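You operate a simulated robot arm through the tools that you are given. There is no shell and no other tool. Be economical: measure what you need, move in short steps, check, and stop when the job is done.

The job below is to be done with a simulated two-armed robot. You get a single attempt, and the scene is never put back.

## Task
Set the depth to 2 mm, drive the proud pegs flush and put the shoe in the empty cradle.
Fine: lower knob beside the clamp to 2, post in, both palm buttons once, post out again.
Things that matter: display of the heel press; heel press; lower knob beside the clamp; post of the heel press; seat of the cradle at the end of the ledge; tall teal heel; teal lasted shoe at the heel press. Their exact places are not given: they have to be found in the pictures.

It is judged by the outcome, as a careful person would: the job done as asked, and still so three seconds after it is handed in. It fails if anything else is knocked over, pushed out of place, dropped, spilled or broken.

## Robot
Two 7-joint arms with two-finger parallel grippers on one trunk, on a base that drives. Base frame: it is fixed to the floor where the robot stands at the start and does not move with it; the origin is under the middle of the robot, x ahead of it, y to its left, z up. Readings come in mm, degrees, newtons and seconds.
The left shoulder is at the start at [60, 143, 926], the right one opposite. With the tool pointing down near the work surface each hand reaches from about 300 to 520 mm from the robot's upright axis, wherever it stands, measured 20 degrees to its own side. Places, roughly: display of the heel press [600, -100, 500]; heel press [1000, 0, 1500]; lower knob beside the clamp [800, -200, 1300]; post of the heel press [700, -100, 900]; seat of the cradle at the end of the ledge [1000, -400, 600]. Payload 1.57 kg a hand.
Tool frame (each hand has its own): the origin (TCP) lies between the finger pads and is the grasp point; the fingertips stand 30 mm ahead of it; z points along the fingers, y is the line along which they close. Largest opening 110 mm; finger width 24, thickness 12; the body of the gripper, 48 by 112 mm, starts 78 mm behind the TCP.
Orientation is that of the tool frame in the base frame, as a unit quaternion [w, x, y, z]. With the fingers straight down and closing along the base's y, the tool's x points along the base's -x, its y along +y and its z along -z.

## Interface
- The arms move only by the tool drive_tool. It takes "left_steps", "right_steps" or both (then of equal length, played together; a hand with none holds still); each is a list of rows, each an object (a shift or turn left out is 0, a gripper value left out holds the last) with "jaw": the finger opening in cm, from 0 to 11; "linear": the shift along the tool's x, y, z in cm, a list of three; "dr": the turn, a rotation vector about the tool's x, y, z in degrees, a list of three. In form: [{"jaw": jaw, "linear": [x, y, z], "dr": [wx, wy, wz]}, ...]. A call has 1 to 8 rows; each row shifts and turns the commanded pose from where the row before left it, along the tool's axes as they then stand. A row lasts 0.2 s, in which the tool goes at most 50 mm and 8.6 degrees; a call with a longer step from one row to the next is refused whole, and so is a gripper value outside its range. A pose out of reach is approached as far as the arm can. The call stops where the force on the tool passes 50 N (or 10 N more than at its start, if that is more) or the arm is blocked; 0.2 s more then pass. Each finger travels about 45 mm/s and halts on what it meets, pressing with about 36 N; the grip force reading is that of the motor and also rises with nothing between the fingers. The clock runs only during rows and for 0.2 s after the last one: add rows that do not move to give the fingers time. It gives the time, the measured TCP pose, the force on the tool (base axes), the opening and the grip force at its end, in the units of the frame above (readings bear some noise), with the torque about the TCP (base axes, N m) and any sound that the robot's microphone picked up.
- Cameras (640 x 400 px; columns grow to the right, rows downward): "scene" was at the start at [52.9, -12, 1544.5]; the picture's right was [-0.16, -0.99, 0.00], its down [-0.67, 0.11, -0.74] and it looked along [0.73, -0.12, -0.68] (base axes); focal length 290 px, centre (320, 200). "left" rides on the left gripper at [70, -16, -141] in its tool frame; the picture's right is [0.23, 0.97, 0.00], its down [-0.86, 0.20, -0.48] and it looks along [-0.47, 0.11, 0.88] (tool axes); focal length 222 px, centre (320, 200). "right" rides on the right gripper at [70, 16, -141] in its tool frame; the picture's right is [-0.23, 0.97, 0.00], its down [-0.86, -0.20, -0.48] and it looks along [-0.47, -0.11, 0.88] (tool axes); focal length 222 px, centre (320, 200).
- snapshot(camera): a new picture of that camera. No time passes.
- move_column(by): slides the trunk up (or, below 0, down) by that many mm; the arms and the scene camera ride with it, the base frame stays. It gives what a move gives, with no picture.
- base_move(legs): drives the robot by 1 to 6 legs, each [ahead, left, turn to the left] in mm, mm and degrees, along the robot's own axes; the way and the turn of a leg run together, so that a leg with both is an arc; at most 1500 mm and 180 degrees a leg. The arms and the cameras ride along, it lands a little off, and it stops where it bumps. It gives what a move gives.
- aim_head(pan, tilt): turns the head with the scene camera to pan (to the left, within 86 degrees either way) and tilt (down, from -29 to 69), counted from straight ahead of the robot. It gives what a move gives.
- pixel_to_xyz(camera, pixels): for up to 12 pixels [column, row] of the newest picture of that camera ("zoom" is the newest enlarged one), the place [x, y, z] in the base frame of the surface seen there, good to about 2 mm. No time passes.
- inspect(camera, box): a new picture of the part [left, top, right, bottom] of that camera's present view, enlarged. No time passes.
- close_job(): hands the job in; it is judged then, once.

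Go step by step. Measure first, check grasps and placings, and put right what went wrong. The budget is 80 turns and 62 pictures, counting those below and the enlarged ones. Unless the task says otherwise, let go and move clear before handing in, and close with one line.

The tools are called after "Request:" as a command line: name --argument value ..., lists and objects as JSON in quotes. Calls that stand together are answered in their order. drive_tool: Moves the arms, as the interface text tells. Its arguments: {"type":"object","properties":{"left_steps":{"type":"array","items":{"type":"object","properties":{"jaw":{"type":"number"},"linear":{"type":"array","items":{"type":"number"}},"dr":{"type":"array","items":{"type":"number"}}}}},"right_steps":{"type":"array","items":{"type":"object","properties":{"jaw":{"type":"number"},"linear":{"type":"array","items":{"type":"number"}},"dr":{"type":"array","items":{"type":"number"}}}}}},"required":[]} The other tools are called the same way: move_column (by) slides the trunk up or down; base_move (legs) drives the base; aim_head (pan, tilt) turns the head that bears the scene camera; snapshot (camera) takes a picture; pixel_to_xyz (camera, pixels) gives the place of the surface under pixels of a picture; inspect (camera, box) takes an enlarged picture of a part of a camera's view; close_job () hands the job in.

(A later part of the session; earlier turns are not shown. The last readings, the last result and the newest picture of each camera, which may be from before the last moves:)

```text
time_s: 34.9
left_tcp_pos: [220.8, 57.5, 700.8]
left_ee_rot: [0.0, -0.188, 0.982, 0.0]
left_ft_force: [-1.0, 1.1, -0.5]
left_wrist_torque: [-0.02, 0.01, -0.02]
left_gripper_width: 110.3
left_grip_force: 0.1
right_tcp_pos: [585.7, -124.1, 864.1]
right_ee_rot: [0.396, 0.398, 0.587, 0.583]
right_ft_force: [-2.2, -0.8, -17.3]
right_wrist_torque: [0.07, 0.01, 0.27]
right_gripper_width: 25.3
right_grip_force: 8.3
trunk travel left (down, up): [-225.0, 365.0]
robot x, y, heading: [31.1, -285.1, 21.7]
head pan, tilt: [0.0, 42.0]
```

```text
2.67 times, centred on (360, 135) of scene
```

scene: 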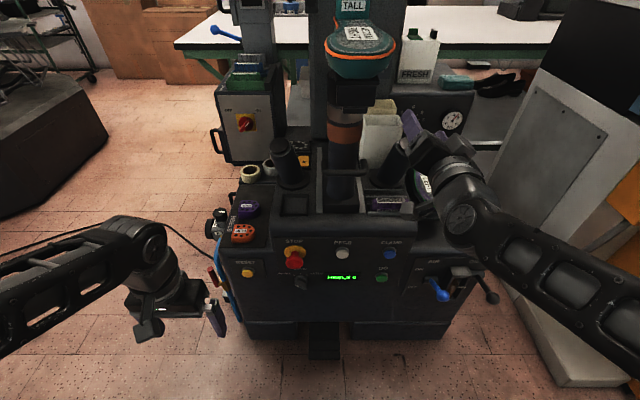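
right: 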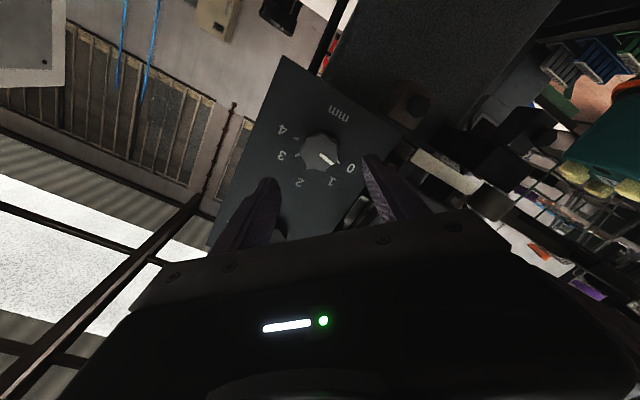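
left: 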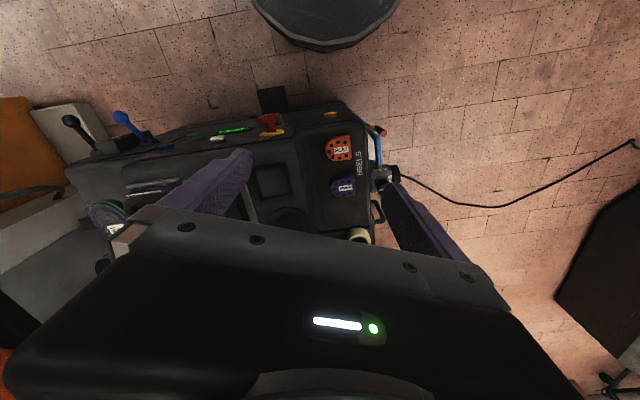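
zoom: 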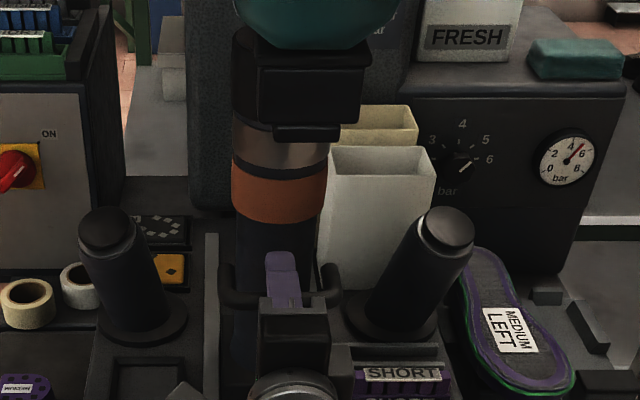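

Grip is on the bar (25 mm). I'll lower slightly to relieve the 17 N and push the post in along the rail.

Request:
drive_tool --right_steps '[{"linear": [0, -0.4, 0]}, {"linear": [0, 0, 1.5]}, {"linear": [0, 0, 2]}, {"linear": [0, 0, 2]}, {"linear": [0, 0, 2]}]'

```text
time_s: 36.1
left_tcp_pos: [220.3, 60.0, 700.4]
left_ee_rot: [-0.001, -0.188, 0.982, 0.001]
left_ft_force: [-0.2, 0.2, -0.4]
left_wrist_torque: [-0.01, -0.01, -0.01]
left_gripper_width: 109.8
left_grip_force: 0.1
right_tcp_pos: [657.1, -93.7, 862.9]
right_ee_rot: [0.397, 0.397, 0.587, 0.584]
right_ft_force: [2.4, 2.4, -12.6]
right_wrist_torque: [0.22, -0.16, -0.15]
right_gripper_width: 21.1
right_grip_force: 6.7
trunk travel left (down, up): [-225.0, 365.0]
robot x, y, heading: [32.4, -286.7, 22.0]
head pan, tilt: [0.0, 42.0]
```

It slides easily; 77 mm so far. Continuing.

Request:
drive_tool --right_steps '[{"linear": [0, 0, 2]}, {"linear": [0, 0, 2]}, {"linear": [0, 0, 2]}, {}]'

Request:
snapshot --camera "scene"

```text
time_s: 37.1
left_tcp_pos: [220.2, 60.2, 700.2]
left_ee_rot: [-0.001, -0.188, 0.982, 0.0]
left_ft_force: [0.0, 0.8, 0.2]
left_wrist_torque: [0.01, -0.01, 0.01]
left_gripper_width: 110.0
left_grip_force: 0.1
right_tcp_pos: [713.3, -72.2, 862.0]
right_ee_rot: [0.397, 0.397, 0.586, 0.585]
right_ft_force: [1.2, 1.6, -11.6]
right_wrist_torque: [0.17, -0.19, 0.09]
right_gripper_width: 20.3
right_grip_force: 5.4
trunk travel left (down, up): [-225.0, 365.0]
robot x, y, heading: [28.5, -285.2, 21.7]
head pan, tilt: [0.0, 42.0]
```

```text
28 pictures are left
```

scene: 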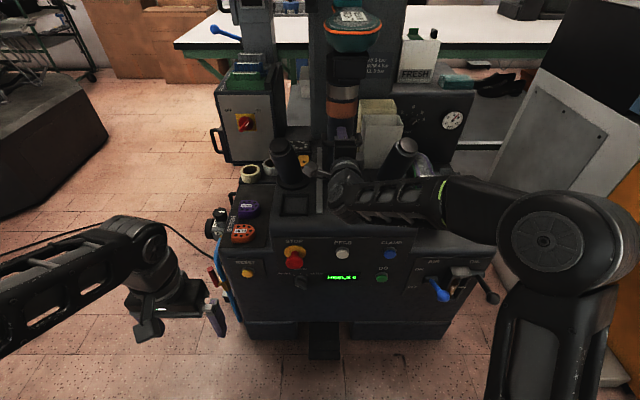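

The post moves in with the hand; forearm runs near the right palm button (405,148). Checking clearance before pushing further.

Request:
pixel_to_xyz --camera "scene" --pixels '[[400, 183], [430, 180], [405, 147], [385, 205], [350, 185], [470, 190], [355, 18], [345, 160], [400, 205], [345, 100]]'

Request:
drive_tool --right_steps '[{"linear": [0, 0, 1]}, {"linear": [0, 0, 1]}, {}]'

```text
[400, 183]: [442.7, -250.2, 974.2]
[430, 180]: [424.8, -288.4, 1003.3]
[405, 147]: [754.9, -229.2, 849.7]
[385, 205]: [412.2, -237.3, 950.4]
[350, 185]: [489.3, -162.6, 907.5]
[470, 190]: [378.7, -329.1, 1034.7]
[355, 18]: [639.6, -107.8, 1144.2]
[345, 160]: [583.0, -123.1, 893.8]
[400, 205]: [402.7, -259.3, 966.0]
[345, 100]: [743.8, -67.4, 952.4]
```

```text
time_s: 37.9
left_tcp_pos: [221.3, 60.0, 700.3]
left_ee_rot: [-0.001, -0.188, 0.982, 0.0]
left_ft_force: [-0.9, -1.2, 0.4]
left_wrist_torque: [-0.01, 0.03, 0.0]
left_gripper_width: 110.3
left_grip_force: 0.1
right_tcp_pos: [731.0, -65.9, 861.7]
right_ee_rot: [0.397, 0.396, 0.587, 0.584]
right_ft_force: [1.9, 0.7, -11.5]
right_wrist_torque: [0.22, -0.3, -0.01]
right_gripper_width: 20.8
right_grip_force: 6.2
trunk travel left (down, up): [-225.0, 365.0]
robot x, y, heading: [32.7, -283.6, 21.5]
head pan, tilt: [0.0, 42.0]
```

The forearm is 200 mm in front of the button and higher, fine. Continuing until the stop.

Request:
drive_tool --right_steps '[{"linear": [0, 0, 1.5]}, {"linear": [0, 0, 1.5]}, {"linear": [0, 0, 1.5]}, {}]'

```text
time_s: 38.6
left_tcp_pos: [219.9, 58.4, 702.3]
left_ee_rot: [0.0, -0.188, 0.982, 0.0]
left_ft_force: [-0.1, -0.1, 0.1]
left_wrist_torque: [0.0, 0.02, 0.01]
left_gripper_width: 110.1
left_grip_force: 0.2
right_tcp_pos: [759.6, -54.4, 859.4]
right_ee_rot: [0.396, 0.399, 0.586, 0.583]
right_ft_force: [-14.7, -8.9, -4.1]
right_wrist_torque: [0.25, -0.35, -0.25]
right_gripper_width: 15.8
right_grip_force: 3.3
trunk travel left (down, up): [-225.0, 365.0]
robot x, y, heading: [32.1, -281.2, 21.5]
head pan, tilt: [0.0, 42.0]
stopped in row 3 (right hand): the force on the tool passed its limit at 55 N (the readings are from after the stop); the commanded pose is now the measured one
```

A firm stop was reached after about 186 mm. I'll look at where the post is.

Request:
inspect --camera "scene" --box '[260, 0, 460, 200]'

Request:
snapshot --camera "right"

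```text
2.00 times, centred on (360, 100) of scene
```

zoom: 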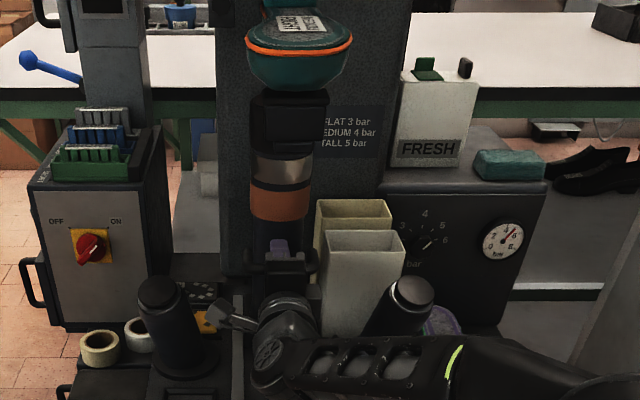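

```text
26 pictures are left
```

right: 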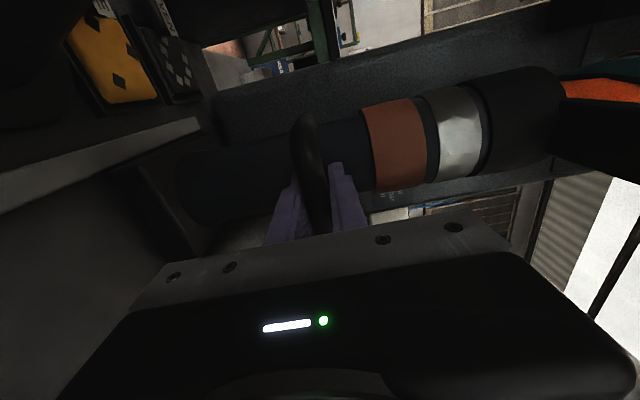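

The post is fully in. I'll release the handle, draw the hand back out and measure the palm-button caps.

Request:
drive_tool --right_steps '[{"jaw": 7}, {}, {}, {"linear": [0, 0, -4.5]}, {"linear": [0, 0, -4.8]}, {"linear": [0, 0, -4.8]}, {"linear": [0, 0, -4.8]}, {"linear": [0, 0, -4.8]}]'

Request:
inspect --camera "scene" --box '[250, 110, 450, 210]'

```text
time_s: 39.3
left_tcp_pos: [220.2, 58.4, 700.6]
left_ee_rot: [-0.001, -0.188, 0.982, 0.0]
left_ft_force: [-0.2, 0.1, -0.1]
left_wrist_torque: [0.01, -0.01, 0.01]
left_gripper_width: 110.1
left_grip_force: 0.1
right_tcp_pos: [758.2, -55.8, 844.6]
right_ee_rot: [0.39, 0.402, 0.596, 0.575]
right_ft_force: [-18.0, -11.5, -22.1]
right_wrist_torque: [0.19, -0.02, -0.14]
right_gripper_width: 51.1
right_grip_force: 0.2
trunk travel left (down, up): [-225.0, 365.0]
robot x, y, heading: [29.4, -283.8, 21.5]
head pan, tilt: [0.0, 42.0]
stopped in row 3 (right hand): the force on the tool passed its limit at 52 N (the readings are from after the stop); the commanded pose is now the measured one
```

```text
3.20 times, centred on (350, 160) of scene
```

zoom: 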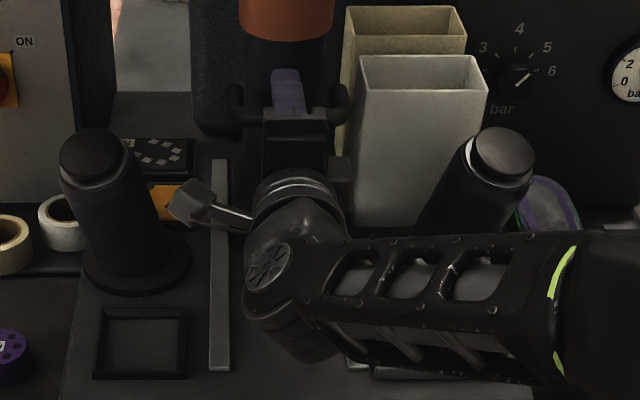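

On opening, the upper fingertip seems to have met the orange collar and pushed the hand down. I'll hold the jaw at 5 cm and back straight off.

Request:
drive_tool --right_steps '[{"jaw": 4.6, "linear": [0, 0.2, -0.6]}, {"linear": [0, 0.6, -1]}, {"linear": [0, 0.3, -1.2]}, {}]'

Request:
snapshot --camera "right"

```text
time_s: 40.3
left_tcp_pos: [219.5, 58.5, 700.7]
left_ee_rot: [0.0, -0.188, 0.982, 0.0]
left_ft_force: [-0.4, -0.1, 0.0]
left_wrist_torque: [-0.01, 0.02, 0.03]
left_gripper_width: 110.1
left_grip_force: 0.0
right_tcp_pos: [732.7, -64.2, 863.1]
right_ee_rot: [0.394, 0.4, 0.592, 0.579]
right_ft_force: [0.1, -0.6, -0.4]
right_wrist_torque: [0.0, 0.01, -0.03]
right_gripper_width: 45.7
right_grip_force: 0.1
trunk travel left (down, up): [-225.0, 365.0]
robot x, y, heading: [30.6, -282.9, 21.5]
head pan, tilt: [0.0, 42.0]
```

```text
24 pictures are left
```

right: 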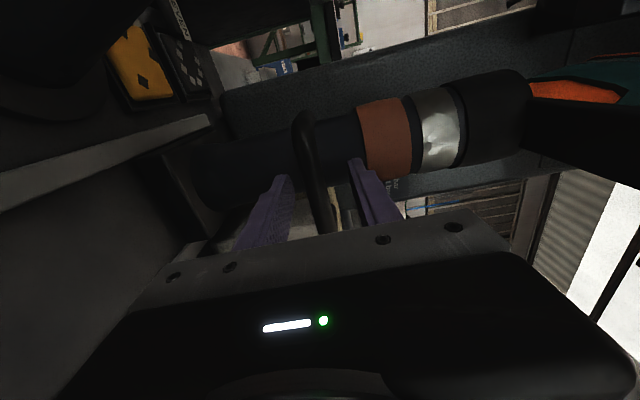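

Hand is free around the bar. I'll withdraw and get the cap geometry from the last zoom.

Request:
pixel_to_xyz --camera "zoom" --pixels '[[90, 150], [72, 145], [108, 145], [90, 135], [90, 168], [500, 152], [485, 150], [520, 155], [503, 136], [502, 172], [115, 220], [465, 200]]'

Request:
drive_tool --right_steps '[{"linear": [0, 0, -4.8]}, {"linear": [0, 0, -4.8]}, {"linear": [0, 0, -4.8]}, {"linear": [0, 0, -4.8]}, {"dr": [0, 0, -8.4]}, {"dr": [0, 0, -8.4]}, {"dr": [0, 0, -8.4]}, {"dr": [0, 0, -8.4]}]'

Request:
aim_head --pan 0 --tilt 30

Request:
snapshot --camera "scene"

```text
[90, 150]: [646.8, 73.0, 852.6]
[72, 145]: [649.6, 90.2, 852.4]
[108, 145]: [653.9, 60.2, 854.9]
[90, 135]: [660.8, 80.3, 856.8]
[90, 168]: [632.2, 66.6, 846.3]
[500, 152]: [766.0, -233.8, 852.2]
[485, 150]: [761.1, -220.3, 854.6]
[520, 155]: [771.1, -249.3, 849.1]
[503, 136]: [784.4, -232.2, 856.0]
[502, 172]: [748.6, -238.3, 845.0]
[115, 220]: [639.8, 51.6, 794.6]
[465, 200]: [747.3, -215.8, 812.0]
```

```text
time_s: 42.1
left_tcp_pos: [219.0, 58.6, 700.1]
left_ee_rot: [0.0, -0.187, 0.982, 0.0]
left_ft_force: [1.1, 0.3, -0.1]
left_wrist_torque: [-0.03, -0.02, 0.0]
left_gripper_width: 109.7
left_grip_force: 0.0
right_tcp_pos: [555.0, -134.0, 867.3]
right_ee_rot: [0.544, 0.211, 0.683, 0.439]
right_ft_force: [-0.3, 1.3, 0.6]
right_wrist_torque: [-0.01, 0.02, 0.0]
right_gripper_width: 46.0
right_grip_force: 0.1
trunk travel left (down, up): [-225.0, 365.0]
robot x, y, heading: [31.5, -287.2, 21.6]
head pan, tilt: [0.0, 42.0]
```

```text
time_s: 42.8
left_tcp_pos: [220.4, 59.0, 701.0]
left_ee_rot: [0.0, -0.186, 0.982, 0.0]
left_ft_force: [0.2, 0.5, -0.3]
left_wrist_torque: [-0.03, 0.01, 0.03]
left_gripper_width: 109.9
left_grip_force: 0.0
right_tcp_pos: [553.6, -133.9, 867.3]
right_ee_rot: [0.543, 0.212, 0.682, 0.44]
right_ft_force: [0.5, 0.4, -0.6]
right_wrist_torque: [0.03, 0.02, -0.01]
right_gripper_width: 46.0
right_grip_force: 0.1
trunk travel left (down, up): [-225.0, 365.0]
robot x, y, heading: [30.8, -287.0, 21.6]
head pan, tilt: [0.0, 30.0]
```

```text
23 pictures are left
```

scene: 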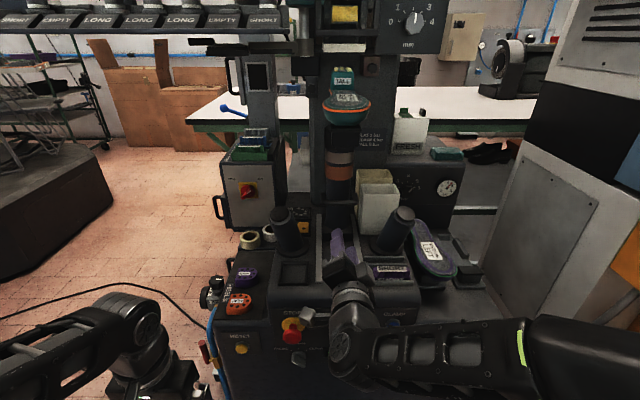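

The post is in with the heel under the head. Caps are at [647,75,852] and [766,-234,852], tilted about 17° toward me; I need the ledge clearance above the left one, and I'll start turning the right hand.

Request:
pixel_to_xyz --camera "scene" --pixels '[[255, 28], [284, 30], [180, 28], [262, 20], [290, 22], [343, 75], [343, 10], [342, 98], [346, 118], [240, 348], [350, 64]]'

Request:
drive_tool --right_steps '[{"dr": [0, 0, -8.1]}, {"dr": [0, 0, -8.1]}, {"dr": [0, 0, -8.1]}, {"dr": [0, 0, -8.1]}, {"dr": [0, 0, -8.1]}, {"dr": [0, 0, -8.1]}, {"dr": [0, 0, -8.1], "jaw": 0}, {}]'

Request:
move_column --by 270

```text
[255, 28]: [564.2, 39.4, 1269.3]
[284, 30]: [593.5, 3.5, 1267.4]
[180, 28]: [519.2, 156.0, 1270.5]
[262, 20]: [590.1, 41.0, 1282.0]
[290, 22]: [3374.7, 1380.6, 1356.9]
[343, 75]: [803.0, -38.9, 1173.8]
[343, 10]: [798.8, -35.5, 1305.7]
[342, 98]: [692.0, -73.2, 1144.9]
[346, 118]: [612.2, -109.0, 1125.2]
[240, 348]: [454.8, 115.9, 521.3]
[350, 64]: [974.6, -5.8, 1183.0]
```

```text
time_s: 44.6
left_tcp_pos: [220.3, 59.0, 700.7]
left_ee_rot: [-0.001, -0.187, 0.982, 0.0]
left_ft_force: [-0.1, 0.4, 0.0]
left_wrist_torque: [0.0, -0.01, -0.01]
left_gripper_width: 109.8
left_grip_force: 0.1
right_tcp_pos: [554.2, -135.8, 868.5]
right_ee_rot: [0.688, -0.137, 0.701, 0.128]
right_ft_force: [-0.7, 0.0, -1.0]
right_wrist_torque: [-0.02, -0.04, 0.0]
right_gripper_width: 0.0
right_grip_force: 3.0
trunk travel left (down, up): [-225.0, 365.0]
robot x, y, heading: [31.6, -284.9, 21.8]
head pan, tilt: [0.0, 30.0]
```

```text
time_s: 47.4
left_tcp_pos: [219.9, 58.1, 970.6]
left_ee_rot: [0.0, -0.188, 0.982, 0.0]
left_ft_force: [-0.3, -1.0, 0.1]
left_wrist_torque: [0.03, 0.0, -0.02]
left_gripper_width: 110.0
left_grip_force: 0.0
right_tcp_pos: [554.5, -135.5, 1137.7]
right_ee_rot: [0.688, -0.137, 0.701, 0.129]
right_ft_force: [1.9, -0.4, 0.6]
right_wrist_torque: [0.01, 0.02, 0.0]
right_gripper_width: 0.0
right_grip_force: 21.3
trunk travel left (down, up): [-495.0, 95.0]
robot x, y, heading: [28.8, -284.7, 21.3]
head pan, tilt: [0.0, 30.0]
```

The ledge's front edge (t≈540, z≈1268) overhangs the left button, so I'll press with both tools pitched 45° forward-down. Posing both hands now, still well back.

Request:
drive_tool --right_steps '[{"linear": [2.96, -1.61, -0.63], "dr": [0, 6.43, 0]}, {"linear": [3.01, -1.61, -0.3], "dr": [0, 6.43, 0]}, {"linear": [3.03, -1.61, 0.05], "dr": [0, 6.43, 0]}, {"linear": [3.0, -1.61, 0.39], "dr": [0, 6.43, 0]}, {"linear": [2.94, -1.61, 0.71], "dr": [0, 6.43, 0]}, {"linear": [2.84, -1.61, 1.04], "dr": [0, 6.43, 0]}, {"linear": [2.7, -1.61, 1.36], "dr": [0, 6.43, 0]}, {}]' --left_steps '[{"jaw": 0, "linear": [-2.81, -1.19, 0.57], "dr": [0, -6.43, 0]}, {"linear": [-2.73, -1.19, 0.88], "dr": [0, -6.43, 0]}, {"linear": [-2.61, -1.19, 1.19], "dr": [0, -6.43, 0]}, {"linear": [-2.46, -1.19, 1.47], "dr": [0, -6.43, 0]}, {"linear": [-2.28, -1.19, 1.73], "dr": [0, -6.43, 0]}, {"linear": [-2.08, -1.19, 1.97], "dr": [0, -6.43, 0]}, {"linear": [-1.84, -1.19, 2.2], "dr": [0, -6.43, 0]}, {}]'

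Request:
base_move --legs '[[150, -56, 0.1]]'

Request:
snapshot --camera "scene"

```text
time_s: 49.2
left_tcp_pos: [433.3, 55.8, 930.4]
left_ee_rot: [0.376, -0.173, 0.908, 0.071]
left_ft_force: [0.8, -0.2, -0.2]
left_wrist_torque: [0.02, -0.02, -0.01]
left_gripper_width: 0.0
left_grip_force: 21.7
right_tcp_pos: [552.9, -261.8, 932.5]
right_ee_rot: [0.366, -0.177, 0.911, 0.066]
right_ft_force: [-1.2, -0.5, -0.9]
right_wrist_torque: [-0.03, 0.0, 0.01]
right_gripper_width: 0.1
right_grip_force: 21.4
trunk travel left (down, up): [-495.0, 95.0]
robot x, y, heading: [32.6, -284.1, 21.4]
head pan, tilt: [0.0, 30.0]
```

```text
time_s: 50.6
left_tcp_pos: [591.8, 60.3, 929.6]
left_ee_rot: [0.375, -0.174, 0.907, 0.073]
left_ft_force: [-1.0, -0.2, 0.2]
left_wrist_torque: [0.01, 0.02, -0.02]
left_gripper_width: 0.0
left_grip_force: 21.4
right_tcp_pos: [710.9, -257.5, 931.2]
right_ee_rot: [0.366, -0.178, 0.911, 0.067]
right_ft_force: [0.6, -0.1, 0.0]
right_wrist_torque: [0.04, 0.05, 0.02]
right_gripper_width: 0.1
right_grip_force: 21.1
trunk travel left (down, up): [-495.0, 95.0]
robot x, y, heading: [192.4, -283.1, 21.6]
head pan, tilt: [0.0, 30.0]
```

```text
22 pictures are left
```

scene: 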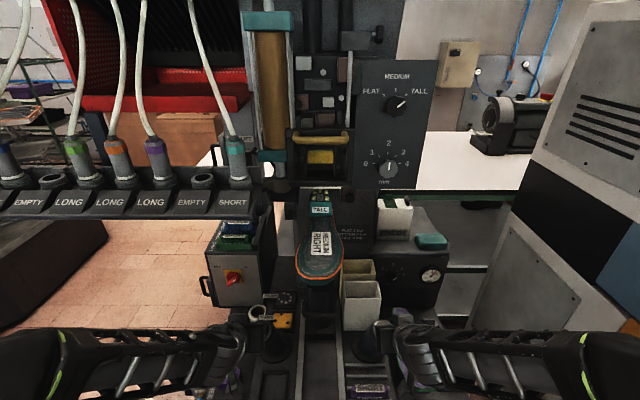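

Both hands are near the caps and below the tube ledge. I'll move them to just above the caps and check from above.

Request:
drive_tool --left_steps '[{"linear": [-1.48, -0.6, 2.9]}, {}]' --right_steps '[{"linear": [-1.7, 0.2, 3.1]}, {}]'

Request:
aim_head --pan 0 --tilt 52

Request:
inspect --camera "scene" --box '[180, 80, 460, 300]'

```text
time_s: 51.2
left_tcp_pos: [622.3, 65.4, 920.6]
left_ee_rot: [0.376, -0.174, 0.907, 0.072]
left_ft_force: [0.2, 0.2, -0.9]
left_wrist_torque: [0.03, -0.02, 0.02]
left_gripper_width: 0.0
left_grip_force: 21.2
right_tcp_pos: [741.5, -242.6, 922.0]
right_ee_rot: [0.367, -0.177, 0.911, 0.067]
right_ft_force: [0.1, -0.9, 0.8]
right_wrist_torque: [0.01, 0.02, -0.01]
right_gripper_width: 0.1
right_grip_force: 21.1
trunk travel left (down, up): [-495.0, 95.0]
robot x, y, heading: [191.4, -283.5, 21.6]
head pan, tilt: [0.0, 30.0]
```

```text
time_s: 52.1
left_tcp_pos: [624.0, 65.5, 920.5]
left_ee_rot: [0.376, -0.174, 0.907, 0.073]
left_ft_force: [-0.5, 0.5, -0.7]
left_wrist_torque: [-0.01, 0.0, -0.03]
left_gripper_width: 0.2
left_grip_force: 21.3
right_tcp_pos: [741.8, -242.4, 921.2]
right_ee_rot: [0.367, -0.178, 0.911, 0.067]
right_ft_force: [0.2, 0.4, 0.1]
right_wrist_torque: [0.01, -0.03, 0.02]
right_gripper_width: 0.2
right_grip_force: 21.2
trunk travel left (down, up): [-495.0, 95.0]
robot x, y, heading: [188.1, -283.0, 21.6]
head pan, tilt: [0.0, 52.0]
```

```text
1.82 times, centred on (320, 190) of scene
```

zoom: 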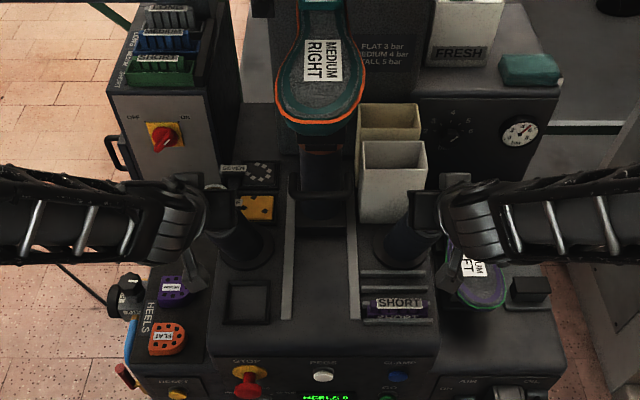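

Hands are over the caps. Approaching along the cap axis to near contact.

Request:
drive_tool --left_steps '[{"linear": [0.71, 0, 1.32]}, {"linear": [0.71, 0, 1.32]}, {}]' --right_steps '[{"linear": [0.71, 0, 1.32]}, {"linear": [0.71, 0, 1.32]}, {}]'

Request:
snapshot --camera "left"

Request:
snapshot --camera "right"

```text
time_s: 52.9
left_tcp_pos: [631.0, 69.2, 892.0]
left_ee_rot: [0.376, -0.175, 0.907, 0.073]
left_ft_force: [-0.5, 0.3, 0.1]
left_wrist_torque: [0.0, -0.01, -0.01]
left_gripper_width: 0.0
left_grip_force: 21.7
right_tcp_pos: [747.6, -239.8, 892.2]
right_ee_rot: [0.367, -0.178, 0.91, 0.068]
right_ft_force: [-0.4, 0.0, -0.1]
right_wrist_torque: [0.01, 0.02, 0.0]
right_gripper_width: 0.0
right_grip_force: 21.2
trunk travel left (down, up): [-495.0, 95.0]
robot x, y, heading: [189.2, -282.0, 21.9]
head pan, tilt: [0.0, 52.0]
```

```text
20 pictures are left
```

left: 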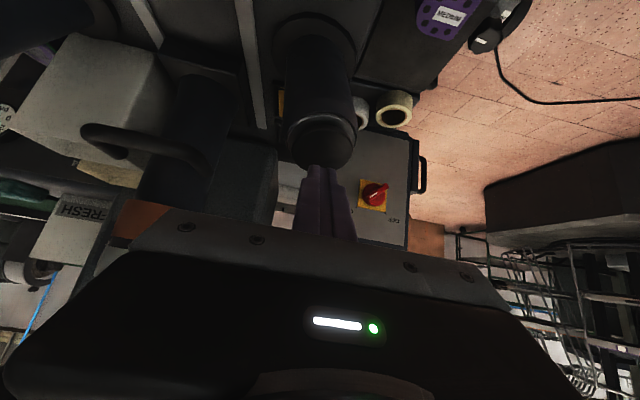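

```text
19 pictures are left
```

right: 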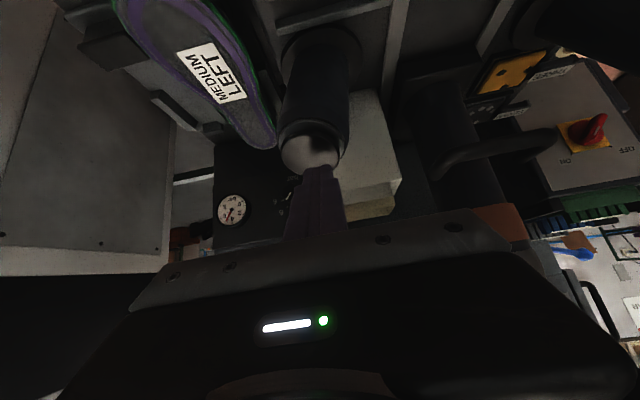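

Both fingertips are over the domed caps. Pressing both together in small steps.

Request:
drive_tool --left_steps '[{"linear": [0.24, 0, 0.44]}, {"linear": [0.24, 0, 0.44]}, {"linear": [0.19, 0, 0.35]}, {}]' --right_steps '[{"linear": [0.24, 0, 0.44]}, {"linear": [0.24, 0, 0.44]}, {"linear": [0.19, 0, 0.35]}, {}]'

```text
time_s: 53.9
left_tcp_pos: [634.8, 70.1, 878.4]
left_ee_rot: [0.376, -0.174, 0.907, 0.072]
left_ft_force: [-1.7, -1.2, 4.0]
left_wrist_torque: [-0.01, -0.04, 0.03]
left_gripper_width: 0.0
left_grip_force: 21.2
right_tcp_pos: [752.3, -237.8, 880.2]
right_ee_rot: [0.368, -0.177, 0.91, 0.067]
right_ft_force: [-1.7, -0.3, 3.1]
right_wrist_torque: [0.04, -0.05, -0.01]
right_gripper_width: 0.0
right_grip_force: 21.8
trunk travel left (down, up): [-495.0, 95.0]
robot x, y, heading: [191.1, -281.9, 21.5]
head pan, tilt: [0.0, 52.0]
```

Both tips touch now (3–4 N). Pressing further together and holding.

Request:
drive_tool --left_steps '[{"linear": [0.19, 0, 0.35]}, {"linear": [0.19, 0, 0.35]}, {}, {}]' --right_steps '[{"linear": [0.19, 0, 0.35]}, {"linear": [0.19, 0, 0.35]}, {}, {}]'

```text
time_s: 54.9
left_tcp_pos: [634.6, 70.1, 874.4]
left_ee_rot: [0.379, -0.174, 0.906, 0.073]
left_ft_force: [-0.5, -1.7, 25.5]
left_wrist_torque: [-0.06, -0.33, -0.07]
left_gripper_width: 0.2
left_grip_force: 21.2
right_tcp_pos: [752.0, -237.6, 873.7]
right_ee_rot: [0.368, -0.177, 0.91, 0.067]
right_ft_force: [1.1, 1.8, 16.5]
right_wrist_torque: [0.22, -0.15, -0.01]
right_gripper_width: 0.1
right_grip_force: 22.1
trunk travel left (down, up): [-495.0, 95.0]
robot x, y, heading: [193.1, -281.2, 21.7]
head pan, tilt: [0.0, 52.0]
heard: click, click
```

Two clicks heard – both buttons actuated. I'll hold briefly to see whether the press cycles.

Request:
drive_tool --left_steps '[{}, {}, {}, {}, {}, {}, {}, {}]' --right_steps '[{}, {}, {}, {}, {}, {}, {}, {}]'

Request:
snapshot --camera "scene"

```text
time_s: 56.7
left_tcp_pos: [633.4, 69.9, 873.3]
left_ee_rot: [0.377, -0.174, 0.907, 0.073]
left_ft_force: [-2.2, 3.4, 29.0]
left_wrist_torque: [0.11, -0.31, 0.0]
left_gripper_width: 0.2
left_grip_force: 21.2
right_tcp_pos: [750.3, -239.2, 873.2]
right_ee_rot: [0.368, -0.178, 0.91, 0.067]
right_ft_force: [-0.6, -5.7, 15.8]
right_wrist_torque: [0.0, -0.15, -0.04]
right_gripper_width: 0.0
right_grip_force: 21.8
trunk travel left (down, up): [-495.0, 95.0]
robot x, y, heading: [192.5, -279.3, 21.5]
head pan, tilt: [0.0, 52.0]
```

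```text
18 pictures are left
```

scene: 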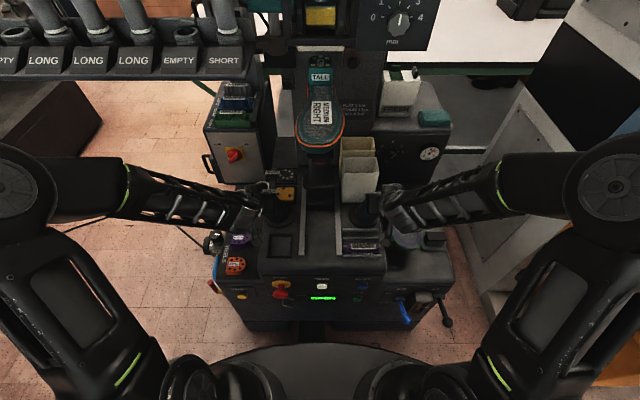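

Request:
inspect --camera "scene" --box '[280, 0, 360, 50]'

Request:
inspect --camera "scene" --box '[260, 270, 380, 345]'

Request:
inspect --camera "scene" --box '[290, 40, 370, 150]'

```text
8.00 times, centred on (320, 25) of scene
```

zoom: 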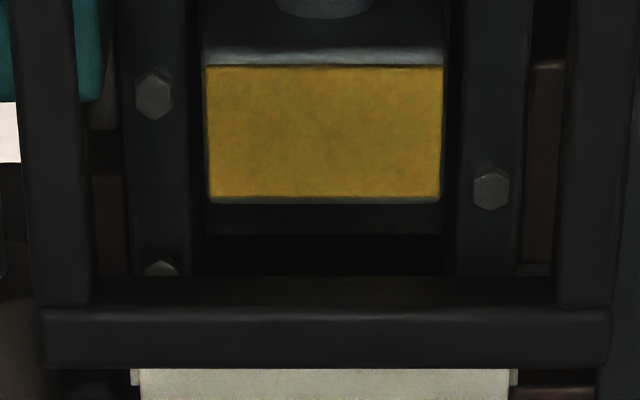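

```text
5.33 times, centred on (320, 308) of scene
```

zoom: 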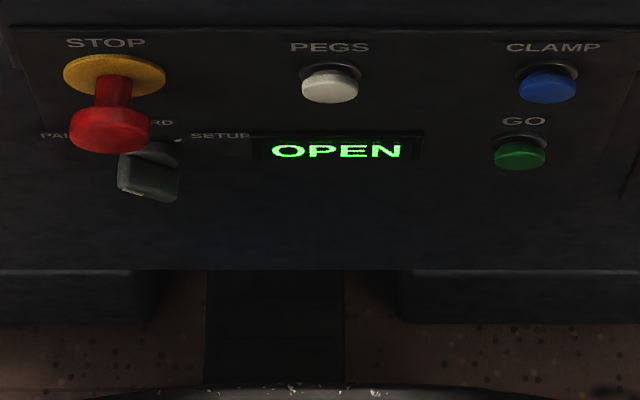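

```text
3.64 times, centred on (330, 95) of scene
```

zoom: 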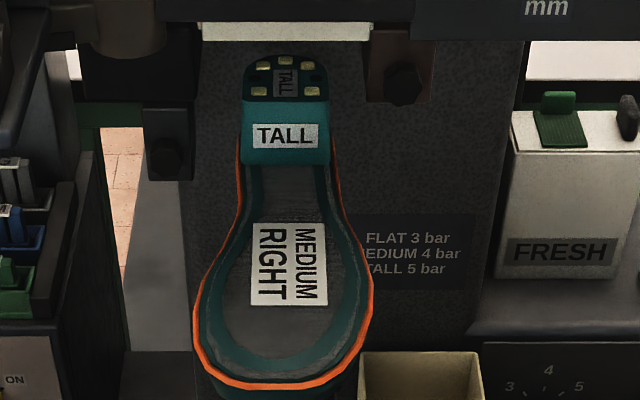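

The display reads "OPEN", and the pegs look lower than before. I'll release both buttons, lift clear, and check the display and heel again.

Request:
drive_tool --left_steps '[{"linear": [-1.2, 0, -2.2]}, {"linear": [-1.2, 0, -2.2]}, {}, {}, {}, {}]' --right_steps '[{"linear": [-1.2, 0, -2.2]}, {"linear": [-1.2, 0, -2.2]}, {}, {}, {}, {}]'

Request:
inspect --camera "scene" --box '[280, 270, 360, 320]'

Request:
inspect --camera "scene" --box '[305, 45, 337, 70]'

```text
time_s: 58.1
left_tcp_pos: [621.6, 66.0, 918.8]
left_ee_rot: [0.375, -0.174, 0.907, 0.072]
left_ft_force: [-0.5, 0.3, -0.5]
left_wrist_torque: [-0.01, 0.01, 0.0]
left_gripper_width: 0.0
left_grip_force: 20.9
right_tcp_pos: [740.9, -242.6, 920.4]
right_ee_rot: [0.367, -0.177, 0.911, 0.068]
right_ft_force: [0.2, 0.1, 0.0]
right_wrist_torque: [0.0, -0.02, -0.02]
right_gripper_width: 0.0
right_grip_force: 21.6
trunk travel left (down, up): [-495.0, 95.0]
robot x, y, heading: [189.5, -283.7, 21.8]
head pan, tilt: [0.0, 52.0]
```

```text
8.00 times, centred on (320, 295) of scene
```

zoom: 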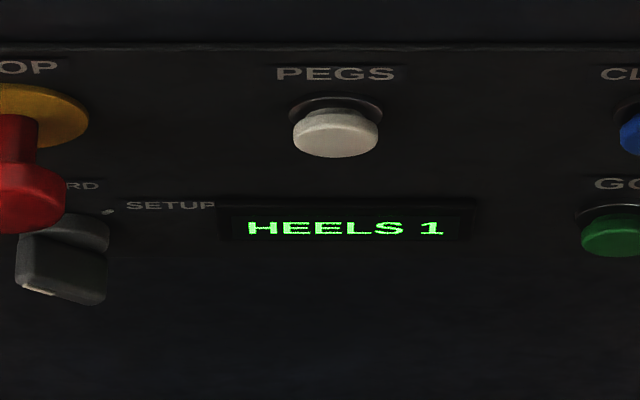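

```text
16.00 times, centred on (321, 58) of scene
```

zoom: 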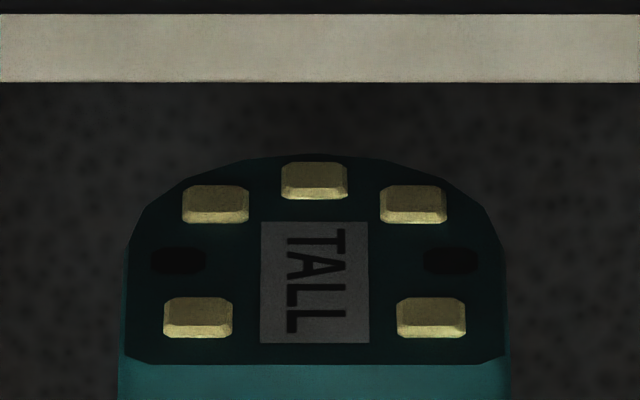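

The cycle counted "HEELS 1" and the pegs sit down in the heel. Now I'll back off and re-pose the right hand (forward) to pull the post out again, tucking the left hand away.

Request:
base_move --legs '[[-146, 0, -0.2]]'

Request:
drive_tool --left_steps '[{"linear": [1.58, 1.19, -2.39], "dr": [0, 6.43, 0]}, {"linear": [1.84, 1.19, -2.2], "dr": [0, 6.43, 0]}, {"linear": [2.08, 1.19, -1.97], "dr": [0, 6.43, 0]}, {"linear": [2.28, 1.19, -1.73], "dr": [0, 6.43, 0]}, {"linear": [2.46, 1.19, -1.47], "dr": [0, 6.43, 0]}, {"linear": [2.61, 1.19, -1.19], "dr": [0, 6.43, 0]}, {"linear": [2.73, 1.19, -0.88], "dr": [0, 6.43, 0]}, {}]' --right_steps '[{"linear": [-2.62, 0, -1.77], "dr": [0, -6.57, 0]}, {"linear": [-2.8, 0, -1.47], "dr": [0, -6.57, 0]}, {"linear": [-2.94, 0, -1.14], "dr": [0, -6.57, 0]}, {"linear": [-3.05, 0, -0.8], "dr": [0, -6.57, 0]}, {"linear": [-3.12, 0, -0.46], "dr": [0, -6.57, 0]}, {"linear": [-3.16, 0, -0.11], "dr": [0, -6.57, 0]}, {"linear": [-3.15, 0, 0.25], "dr": [0, -6.57, 0]}, {}]'

Request:
drive_tool --right_steps '[{"dr": [0, 0, 8.4], "jaw": 5}, {"dr": [0, 0, 8.4]}, {"dr": [0, 0, 8.4]}, {"dr": [0, 0, 8.4]}, {"dr": [0, 0, 8.4]}, {"dr": [0, 0, 8.4]}, {"dr": [0, 0, 8.4]}, {"dr": [0, 0, 8.4]}]'

Request:
drive_tool --right_steps '[{"dr": [0, 0, 7.6]}, {"dr": [0, 0, 7.6]}, {"dr": [0, 0, 7.6]}, {}]'

Request:
move_column --by -270

```text
time_s: 59.4
left_tcp_pos: [488.5, 10.4, 918.7]
left_ee_rot: [0.376, -0.173, 0.908, 0.071]
left_ft_force: [0.0, -0.5, 0.2]
left_wrist_torque: [-0.01, -0.02, 0.04]
left_gripper_width: 0.0
left_grip_force: 21.5
right_tcp_pos: [605.9, -297.6, 922.0]
right_ee_rot: [0.367, -0.175, 0.911, 0.066]
right_ft_force: [-0.2, -1.0, 0.5]
right_wrist_torque: [-0.02, -0.05, 0.01]
right_gripper_width: 0.0
right_grip_force: 21.3
trunk travel left (down, up): [-495.0, 95.0]
robot x, y, heading: [55.6, -332.5, 21.4]
head pan, tilt: [0.0, 52.0]
```

```text
time_s: 61.2
left_tcp_pos: [274.8, 16.2, 959.1]
left_ee_rot: [0.0, -0.188, 0.982, 0.0]
left_ft_force: [0.2, -1.0, -0.2]
left_wrist_torque: [-0.04, -0.01, 0.03]
left_gripper_width: 0.1
left_grip_force: 21.8
right_tcp_pos: [646.5, -279.1, 1136.3]
right_ee_rot: [0.694, -0.135, 0.695, 0.13]
right_ft_force: [-0.5, -0.5, -0.9]
right_wrist_torque: [0.03, -0.01, -0.01]
right_gripper_width: 0.0
right_grip_force: 21.3
trunk travel left (down, up): [-495.0, 95.0]
robot x, y, heading: [56.5, -334.4, 21.4]
head pan, tilt: [0.0, 52.0]
```

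```text
time_s: 63.0
left_tcp_pos: [276.0, 16.8, 958.8]
left_ee_rot: [0.0, -0.188, 0.982, 0.0]
left_ft_force: [0.3, 0.1, 0.1]
left_wrist_torque: [-0.04, 0.03, 0.04]
left_gripper_width: 0.0
left_grip_force: 21.2
right_tcp_pos: [646.6, -278.9, 1136.3]
right_ee_rot: [0.505, 0.272, 0.655, 0.492]
right_ft_force: [0.2, 0.5, -0.4]
right_wrist_torque: [-0.02, -0.04, -0.02]
right_gripper_width: 49.9
right_grip_force: 0.0
trunk travel left (down, up): [-495.0, 95.0]
robot x, y, heading: [56.8, -336.0, 21.6]
head pan, tilt: [0.0, 52.0]
```

```text
time_s: 64.0
left_tcp_pos: [276.6, 17.7, 959.0]
left_ee_rot: [0.0, -0.188, 0.982, 0.0]
left_ft_force: [-1.1, 0.3, 0.0]
left_wrist_torque: [0.0, -0.01, 0.02]
left_gripper_width: 0.0
left_grip_force: 21.0
right_tcp_pos: [647.1, -279.8, 1137.8]
right_ee_rot: [0.398, 0.396, 0.588, 0.583]
right_ft_force: [0.0, -0.5, 0.2]
right_wrist_torque: [-0.04, -0.04, -0.03]
right_gripper_width: 50.2
right_grip_force: 0.1
trunk travel left (down, up): [-495.0, 95.0]
robot x, y, heading: [57.6, -334.9, 21.4]
head pan, tilt: [0.0, 52.0]
```

```text
time_s: 66.8
left_tcp_pos: [276.1, 17.5, 687.9]
left_ee_rot: [0.0, -0.188, 0.982, 0.0]
left_ft_force: [0.5, -0.1, -0.3]
left_wrist_torque: [-0.01, 0.0, 0.0]
left_gripper_width: 0.0
left_grip_force: 21.2
right_tcp_pos: [647.0, -279.5, 867.0]
right_ee_rot: [0.399, 0.395, 0.588, 0.582]
right_ft_force: [0.1, -0.1, 0.3]
right_wrist_torque: [0.01, -0.02, -0.02]
right_gripper_width: 50.4
right_grip_force: 0.0
trunk travel left (down, up): [-225.0, 365.0]
robot x, y, heading: [50.1, -333.9, 21.5]
head pan, tilt: [0.0, 52.0]
```

Right hand is at the height of the bar. Moving left to the post line and then forward to the bar.

Request:
drive_tool --right_steps '[{"linear": [4.2, 0, 0]}, {"linear": [4.2, 0, 0]}, {"linear": [4.2, -0.3, 0]}, {"linear": [4.1, 0, 0]}, {"linear": [0, 0, 4]}, {"linear": [0, 0, 4]}, {"linear": [0, 0, 4]}, {"linear": [0, 0, 2]}]'

Request:
snapshot --camera "right"

```text
time_s: 68.6
left_tcp_pos: [275.0, 17.0, 688.6]
left_ee_rot: [0.0, -0.188, 0.982, 0.0]
left_ft_force: [0.1, -0.1, -0.1]
left_wrist_torque: [0.01, 0.03, 0.0]
left_gripper_width: 0.3
left_grip_force: 22.1
right_tcp_pos: [714.3, -71.1, 861.3]
right_ee_rot: [0.399, 0.396, 0.588, 0.582]
right_ft_force: [-0.4, -0.9, 0.2]
right_wrist_torque: [0.04, 0.02, -0.04]
right_gripper_width: 50.0
right_grip_force: 0.1
trunk travel left (down, up): [-225.0, 365.0]
robot x, y, heading: [52.5, -335.1, 21.5]
head pan, tilt: [0.0, 52.0]
```

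```text
12 pictures are left
```

right: 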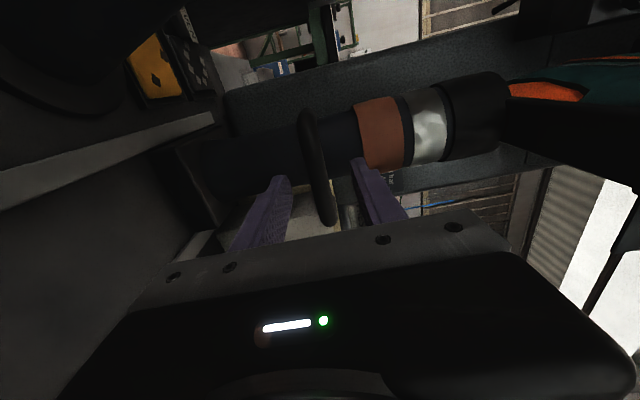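

The bar lies centred between the open fingers. Advancing 28 mm, then closing.

Request:
drive_tool --right_steps '[{"linear": [0, 0, 1.5]}, {"linear": [0, 0, 1.3]}, {}, {"jaw": 0.5}, {}, {}, {}]'

```text
time_s: 70.2
left_tcp_pos: [276.3, 16.8, 688.4]
left_ee_rot: [0.001, -0.187, 0.982, 0.0]
left_ft_force: [-0.7, -0.1, 0.9]
left_wrist_torque: [0.0, -0.03, -0.03]
left_gripper_width: 0.0
left_grip_force: 21.2
right_tcp_pos: [741.9, -62.2, 860.9]
right_ee_rot: [0.398, 0.396, 0.588, 0.582]
right_ft_force: [-1.6, -0.8, -6.6]
right_wrist_torque: [0.58, 0.24, -0.02]
right_gripper_width: 15.7
right_grip_force: 31.9
trunk travel left (down, up): [-225.0, 365.0]
robot x, y, heading: [54.3, -332.9, 21.7]
head pan, tilt: [0.0, 52.0]
```

Solid grip on the bar (15.7 mm, 32 N). Pulling the post out.

Request:
drive_tool --right_steps '[{"linear": [0, 0, -2]}, {"linear": [0, 0, -2.2]}, {"linear": [0, 0, -2.2]}, {"linear": [0, 0, -2.2]}, {"linear": [0, 0, -2.2]}, {"linear": [0, 0, -2.2]}, {}]'

Request:
drive_tool --right_steps '[{"linear": [0, 0, -1.2]}, {"linear": [0, 0, -1]}, {"linear": [0, 0, -0.8]}, {"linear": [0, 0, -0.8]}, {"linear": [0, 0, -0.8]}, {}]'

```text
time_s: 71.8
left_tcp_pos: [276.5, 17.2, 688.4]
left_ee_rot: [-0.002, -0.188, 0.982, 0.0]
left_ft_force: [0.3, -0.4, 0.7]
left_wrist_torque: [0.0, -0.01, -0.02]
left_gripper_width: 0.1
left_grip_force: 21.3
right_tcp_pos: [620.9, -109.5, 860.3]
right_ee_rot: [0.398, 0.396, 0.589, 0.581]
right_ft_force: [-2.1, -1.3, -14.2]
right_wrist_torque: [0.62, 0.23, 0.34]
right_gripper_width: 15.9
right_grip_force: 31.8
trunk travel left (down, up): [-225.0, 365.0]
robot x, y, heading: [60.2, -332.2, 21.6]
head pan, tilt: [0.0, 52.0]
```

```text
time_s: 73.2
left_tcp_pos: [277.9, 17.7, 689.1]
left_ee_rot: [-0.002, -0.187, 0.982, 0.001]
left_ft_force: [0.1, -0.5, 0.2]
left_wrist_torque: [0.01, 0.01, 0.04]
left_gripper_width: 0.1
left_grip_force: 21.5
right_tcp_pos: [583.2, -124.9, 860.8]
right_ee_rot: [0.396, 0.397, 0.591, 0.581]
right_ft_force: [20.9, 15.5, -27.5]
right_wrist_torque: [0.75, 0.24, 0.07]
right_gripper_width: 15.8
right_grip_force: 31.6
trunk travel left (down, up): [-225.0, 365.0]
robot x, y, heading: [57.4, -332.0, 21.5]
head pan, tilt: [0.0, 52.0]
```

The post is back at its outer stop (t≈497, 25 N). Relaxing, opening, backing the base away and raising the trunk to survey the shoe and the cradle.

Request:
drive_tool --right_steps '[{"linear": [0, 0, 0.2]}, {"jaw": 4.6}, {}, {}]'

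Request:
base_move --legs '[[-150, 0, 0]]'

Request:
move_column --by 365

Request:
aim_head --pan -18 --tilt 36

Request:
snapshot --camera "scene"

```text
time_s: 74.2
left_tcp_pos: [276.4, 17.0, 688.2]
left_ee_rot: [0.001, -0.187, 0.982, 0.0]
left_ft_force: [0.3, -0.5, 0.3]
left_wrist_torque: [-0.03, 0.02, 0.02]
left_gripper_width: 0.0
left_grip_force: 21.3
right_tcp_pos: [582.5, -125.5, 864.1]
right_ee_rot: [0.399, 0.395, 0.589, 0.582]
right_ft_force: [-0.5, -0.1, -0.2]
right_wrist_torque: [-0.01, 0.01, 0.0]
right_gripper_width: 46.0
right_grip_force: 0.0
trunk travel left (down, up): [-225.0, 365.0]
robot x, y, heading: [52.8, -333.3, 21.5]
head pan, tilt: [0.0, 52.0]
```

```text
time_s: 75.5
left_tcp_pos: [136.3, -37.0, 688.9]
left_ee_rot: [0.001, -0.188, 0.982, 0.001]
left_ft_force: [-0.3, -0.2, 0.5]
left_wrist_torque: [0.0, -0.01, -0.05]
left_gripper_width: 0.2
left_grip_force: 21.5
right_tcp_pos: [442.3, -180.5, 862.5]
right_ee_rot: [0.399, 0.394, 0.588, 0.583]
right_ft_force: [0.3, -0.2, 0.8]
right_wrist_torque: [-0.01, -0.01, -0.01]
right_gripper_width: 45.9
right_grip_force: 0.1
trunk travel left (down, up): [-225.0, 365.0]
robot x, y, heading: [-84.2, -390.3, 21.7]
head pan, tilt: [0.0, 52.0]
```

```text
time_s: 79.1
left_tcp_pos: [136.1, -38.0, 1053.8]
left_ee_rot: [0.0, -0.189, 0.982, 0.0]
left_ft_force: [0.6, -0.5, 0.6]
left_wrist_torque: [0.0, 0.02, 0.03]
left_gripper_width: 0.0
left_grip_force: 21.6
right_tcp_pos: [442.6, -180.0, 1228.2]
right_ee_rot: [0.398, 0.394, 0.589, 0.583]
right_ft_force: [0.3, -0.1, 0.6]
right_wrist_torque: [-0.02, -0.03, -0.02]
right_gripper_width: 46.0
right_grip_force: 0.0
trunk travel left (down, up): [-590.0, 0.0]
robot x, y, heading: [-82.4, -390.3, 21.9]
head pan, tilt: [0.0, 52.0]
```

```text
time_s: 79.9
left_tcp_pos: [136.3, -38.7, 1055.0]
left_ee_rot: [0.0, -0.189, 0.982, 0.0]
left_ft_force: [-0.8, -0.9, 0.4]
left_wrist_torque: [-0.02, -0.01, -0.01]
left_gripper_width: 0.2
left_grip_force: 21.6
right_tcp_pos: [442.1, -180.2, 1228.5]
right_ee_rot: [0.398, 0.394, 0.588, 0.583]
right_ft_force: [1.1, 0.6, 0.2]
right_wrist_torque: [-0.02, 0.0, -0.01]
right_gripper_width: 45.7
right_grip_force: 0.1
trunk travel left (down, up): [-590.0, 0.0]
robot x, y, heading: [-80.6, -387.1, 21.7]
head pan, tilt: [-18.0, 36.0]
```

```text
11 pictures are left
```

scene: 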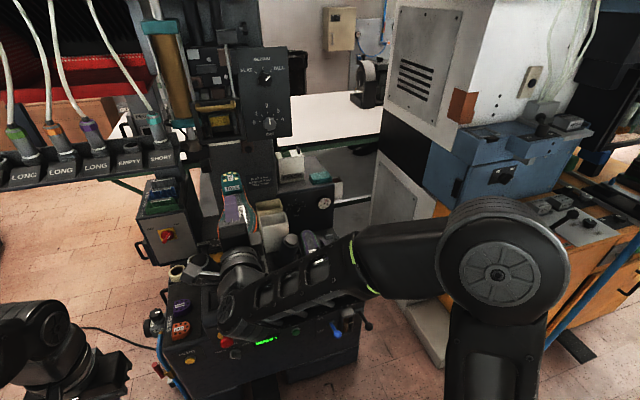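

My hand rose right in front of the toe; I must verify the shoe was not disturbed. Checking shoe points.

Request:
inspect --camera "scene" --box '[180, 150, 340, 250]'

Request:
pixel_to_xyz --camera "zoom" --pixels '[[205, 108], [205, 145], [195, 205], [225, 240], [270, 270], [262, 215], [160, 205], [240, 195], [175, 150], [205, 95], [175, 170], [247, 165]]'

```text
4.00 times, centred on (260, 200) of scene
```

zoom: 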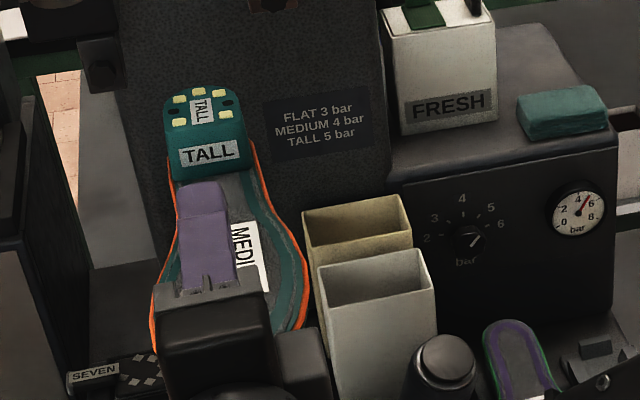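

```text
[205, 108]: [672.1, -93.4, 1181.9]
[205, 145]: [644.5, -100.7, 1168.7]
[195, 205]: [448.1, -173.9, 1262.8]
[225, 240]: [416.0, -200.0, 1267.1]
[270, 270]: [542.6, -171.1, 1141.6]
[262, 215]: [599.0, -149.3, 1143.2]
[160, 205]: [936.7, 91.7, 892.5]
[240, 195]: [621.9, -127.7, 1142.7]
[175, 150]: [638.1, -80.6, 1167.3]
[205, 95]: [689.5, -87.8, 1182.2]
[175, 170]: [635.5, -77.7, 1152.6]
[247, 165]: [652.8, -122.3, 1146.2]
```

The shoe is undisturbed (heel still at [672,-93,1182], sole level at z 1143). I'll unroll the right hand and pitch it to point 35° off vertical for grasping the shoe from above at the waist.

Request:
drive_tool --right_steps '[{"dr": [0, 0, -8.2], "linear": [0, 1, 0]}, {"dr": [0, 0, -8.2]}, {"dr": [0, 0, -8.2]}, {"dr": [0, 0, -8.2]}, {"dr": [0, 0, -8.2]}, {"dr": [0, 0, -8.2]}, {"dr": [0, 0, -8.2]}, {"dr": [0, 0, -8.2]}]'

Request:
drive_tool --right_steps '[{"dr": [0, 0, -8.2]}, {"dr": [0, 0, -8.2]}, {"dr": [0, 0, -8.0]}, {}]'

Request:
drive_tool --right_steps '[{"linear": [-0.3, -1.46, -0.89], "dr": [0, 7.86, 0]}, {"linear": [-0.18, -1.46, -0.92], "dr": [0, 7.86, 0]}, {"linear": [-0.05, -1.46, -0.94], "dr": [0, 7.86, 0]}, {"linear": [0.08, -1.46, -0.94], "dr": [0, 7.86, 0]}, {"linear": [0.2, -1.46, -0.92], "dr": [0, 7.86, 0]}, {"linear": [0.33, -1.46, -0.88], "dr": [0, 7.86, 0]}, {"linear": [0.45, -1.46, -0.82], "dr": [0, 7.86, 0]}, {}]'

```text
time_s: 81.7
left_tcp_pos: [136.4, -37.4, 1054.4]
left_ee_rot: [0.0, -0.188, 0.982, -0.001]
left_ft_force: [-0.7, 0.2, -0.5]
left_wrist_torque: [0.03, -0.01, 0.0]
left_gripper_width: 0.0
left_grip_force: 21.7
right_tcp_pos: [442.0, -180.5, 1238.6]
right_ee_rot: [0.65, 0.012, 0.708, 0.274]
right_ft_force: [-0.6, 0.3, -0.3]
right_wrist_torque: [0.01, 0.03, 0.0]
right_gripper_width: 46.0
right_grip_force: 0.2
trunk travel left (down, up): [-590.0, 0.0]
robot x, y, heading: [-81.9, -391.9, 21.9]
head pan, tilt: [-18.0, 36.0]
```

```text
time_s: 82.7
left_tcp_pos: [135.7, -38.4, 1055.2]
left_ee_rot: [0.001, -0.188, 0.982, 0.001]
left_ft_force: [-0.4, -0.3, -0.3]
left_wrist_torque: [0.05, 0.0, 0.0]
left_gripper_width: 0.0
left_grip_force: 21.4
right_tcp_pos: [443.3, -180.5, 1238.3]
right_ee_rot: [0.693, -0.138, 0.695, 0.13]
right_ft_force: [-0.2, -0.9, -0.2]
right_wrist_torque: [0.0, 0.02, -0.03]
right_gripper_width: 45.9
right_grip_force: 0.0
trunk travel left (down, up): [-590.0, 0.0]
robot x, y, heading: [-80.4, -389.3, 21.7]
head pan, tilt: [-18.0, 36.0]
```

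```text
time_s: 84.5
left_tcp_pos: [135.4, -37.9, 1054.8]
left_ee_rot: [0.0, -0.188, 0.982, 0.0]
left_ft_force: [0.1, 0.0, 0.3]
left_wrist_torque: [0.01, 0.03, 0.02]
left_gripper_width: 0.3
left_grip_force: 21.5
right_tcp_pos: [422.3, -298.5, 1260.7]
right_ee_rot: [0.293, -0.182, 0.937, 0.054]
right_ft_force: [0.3, -0.2, 0.9]
right_wrist_torque: [0.01, -0.01, -0.01]
right_gripper_width: 46.3
right_grip_force: 0.2
trunk travel left (down, up): [-590.0, 0.0]
robot x, y, heading: [-84.6, -388.3, 21.8]
head pan, tilt: [-18.0, 36.0]
```

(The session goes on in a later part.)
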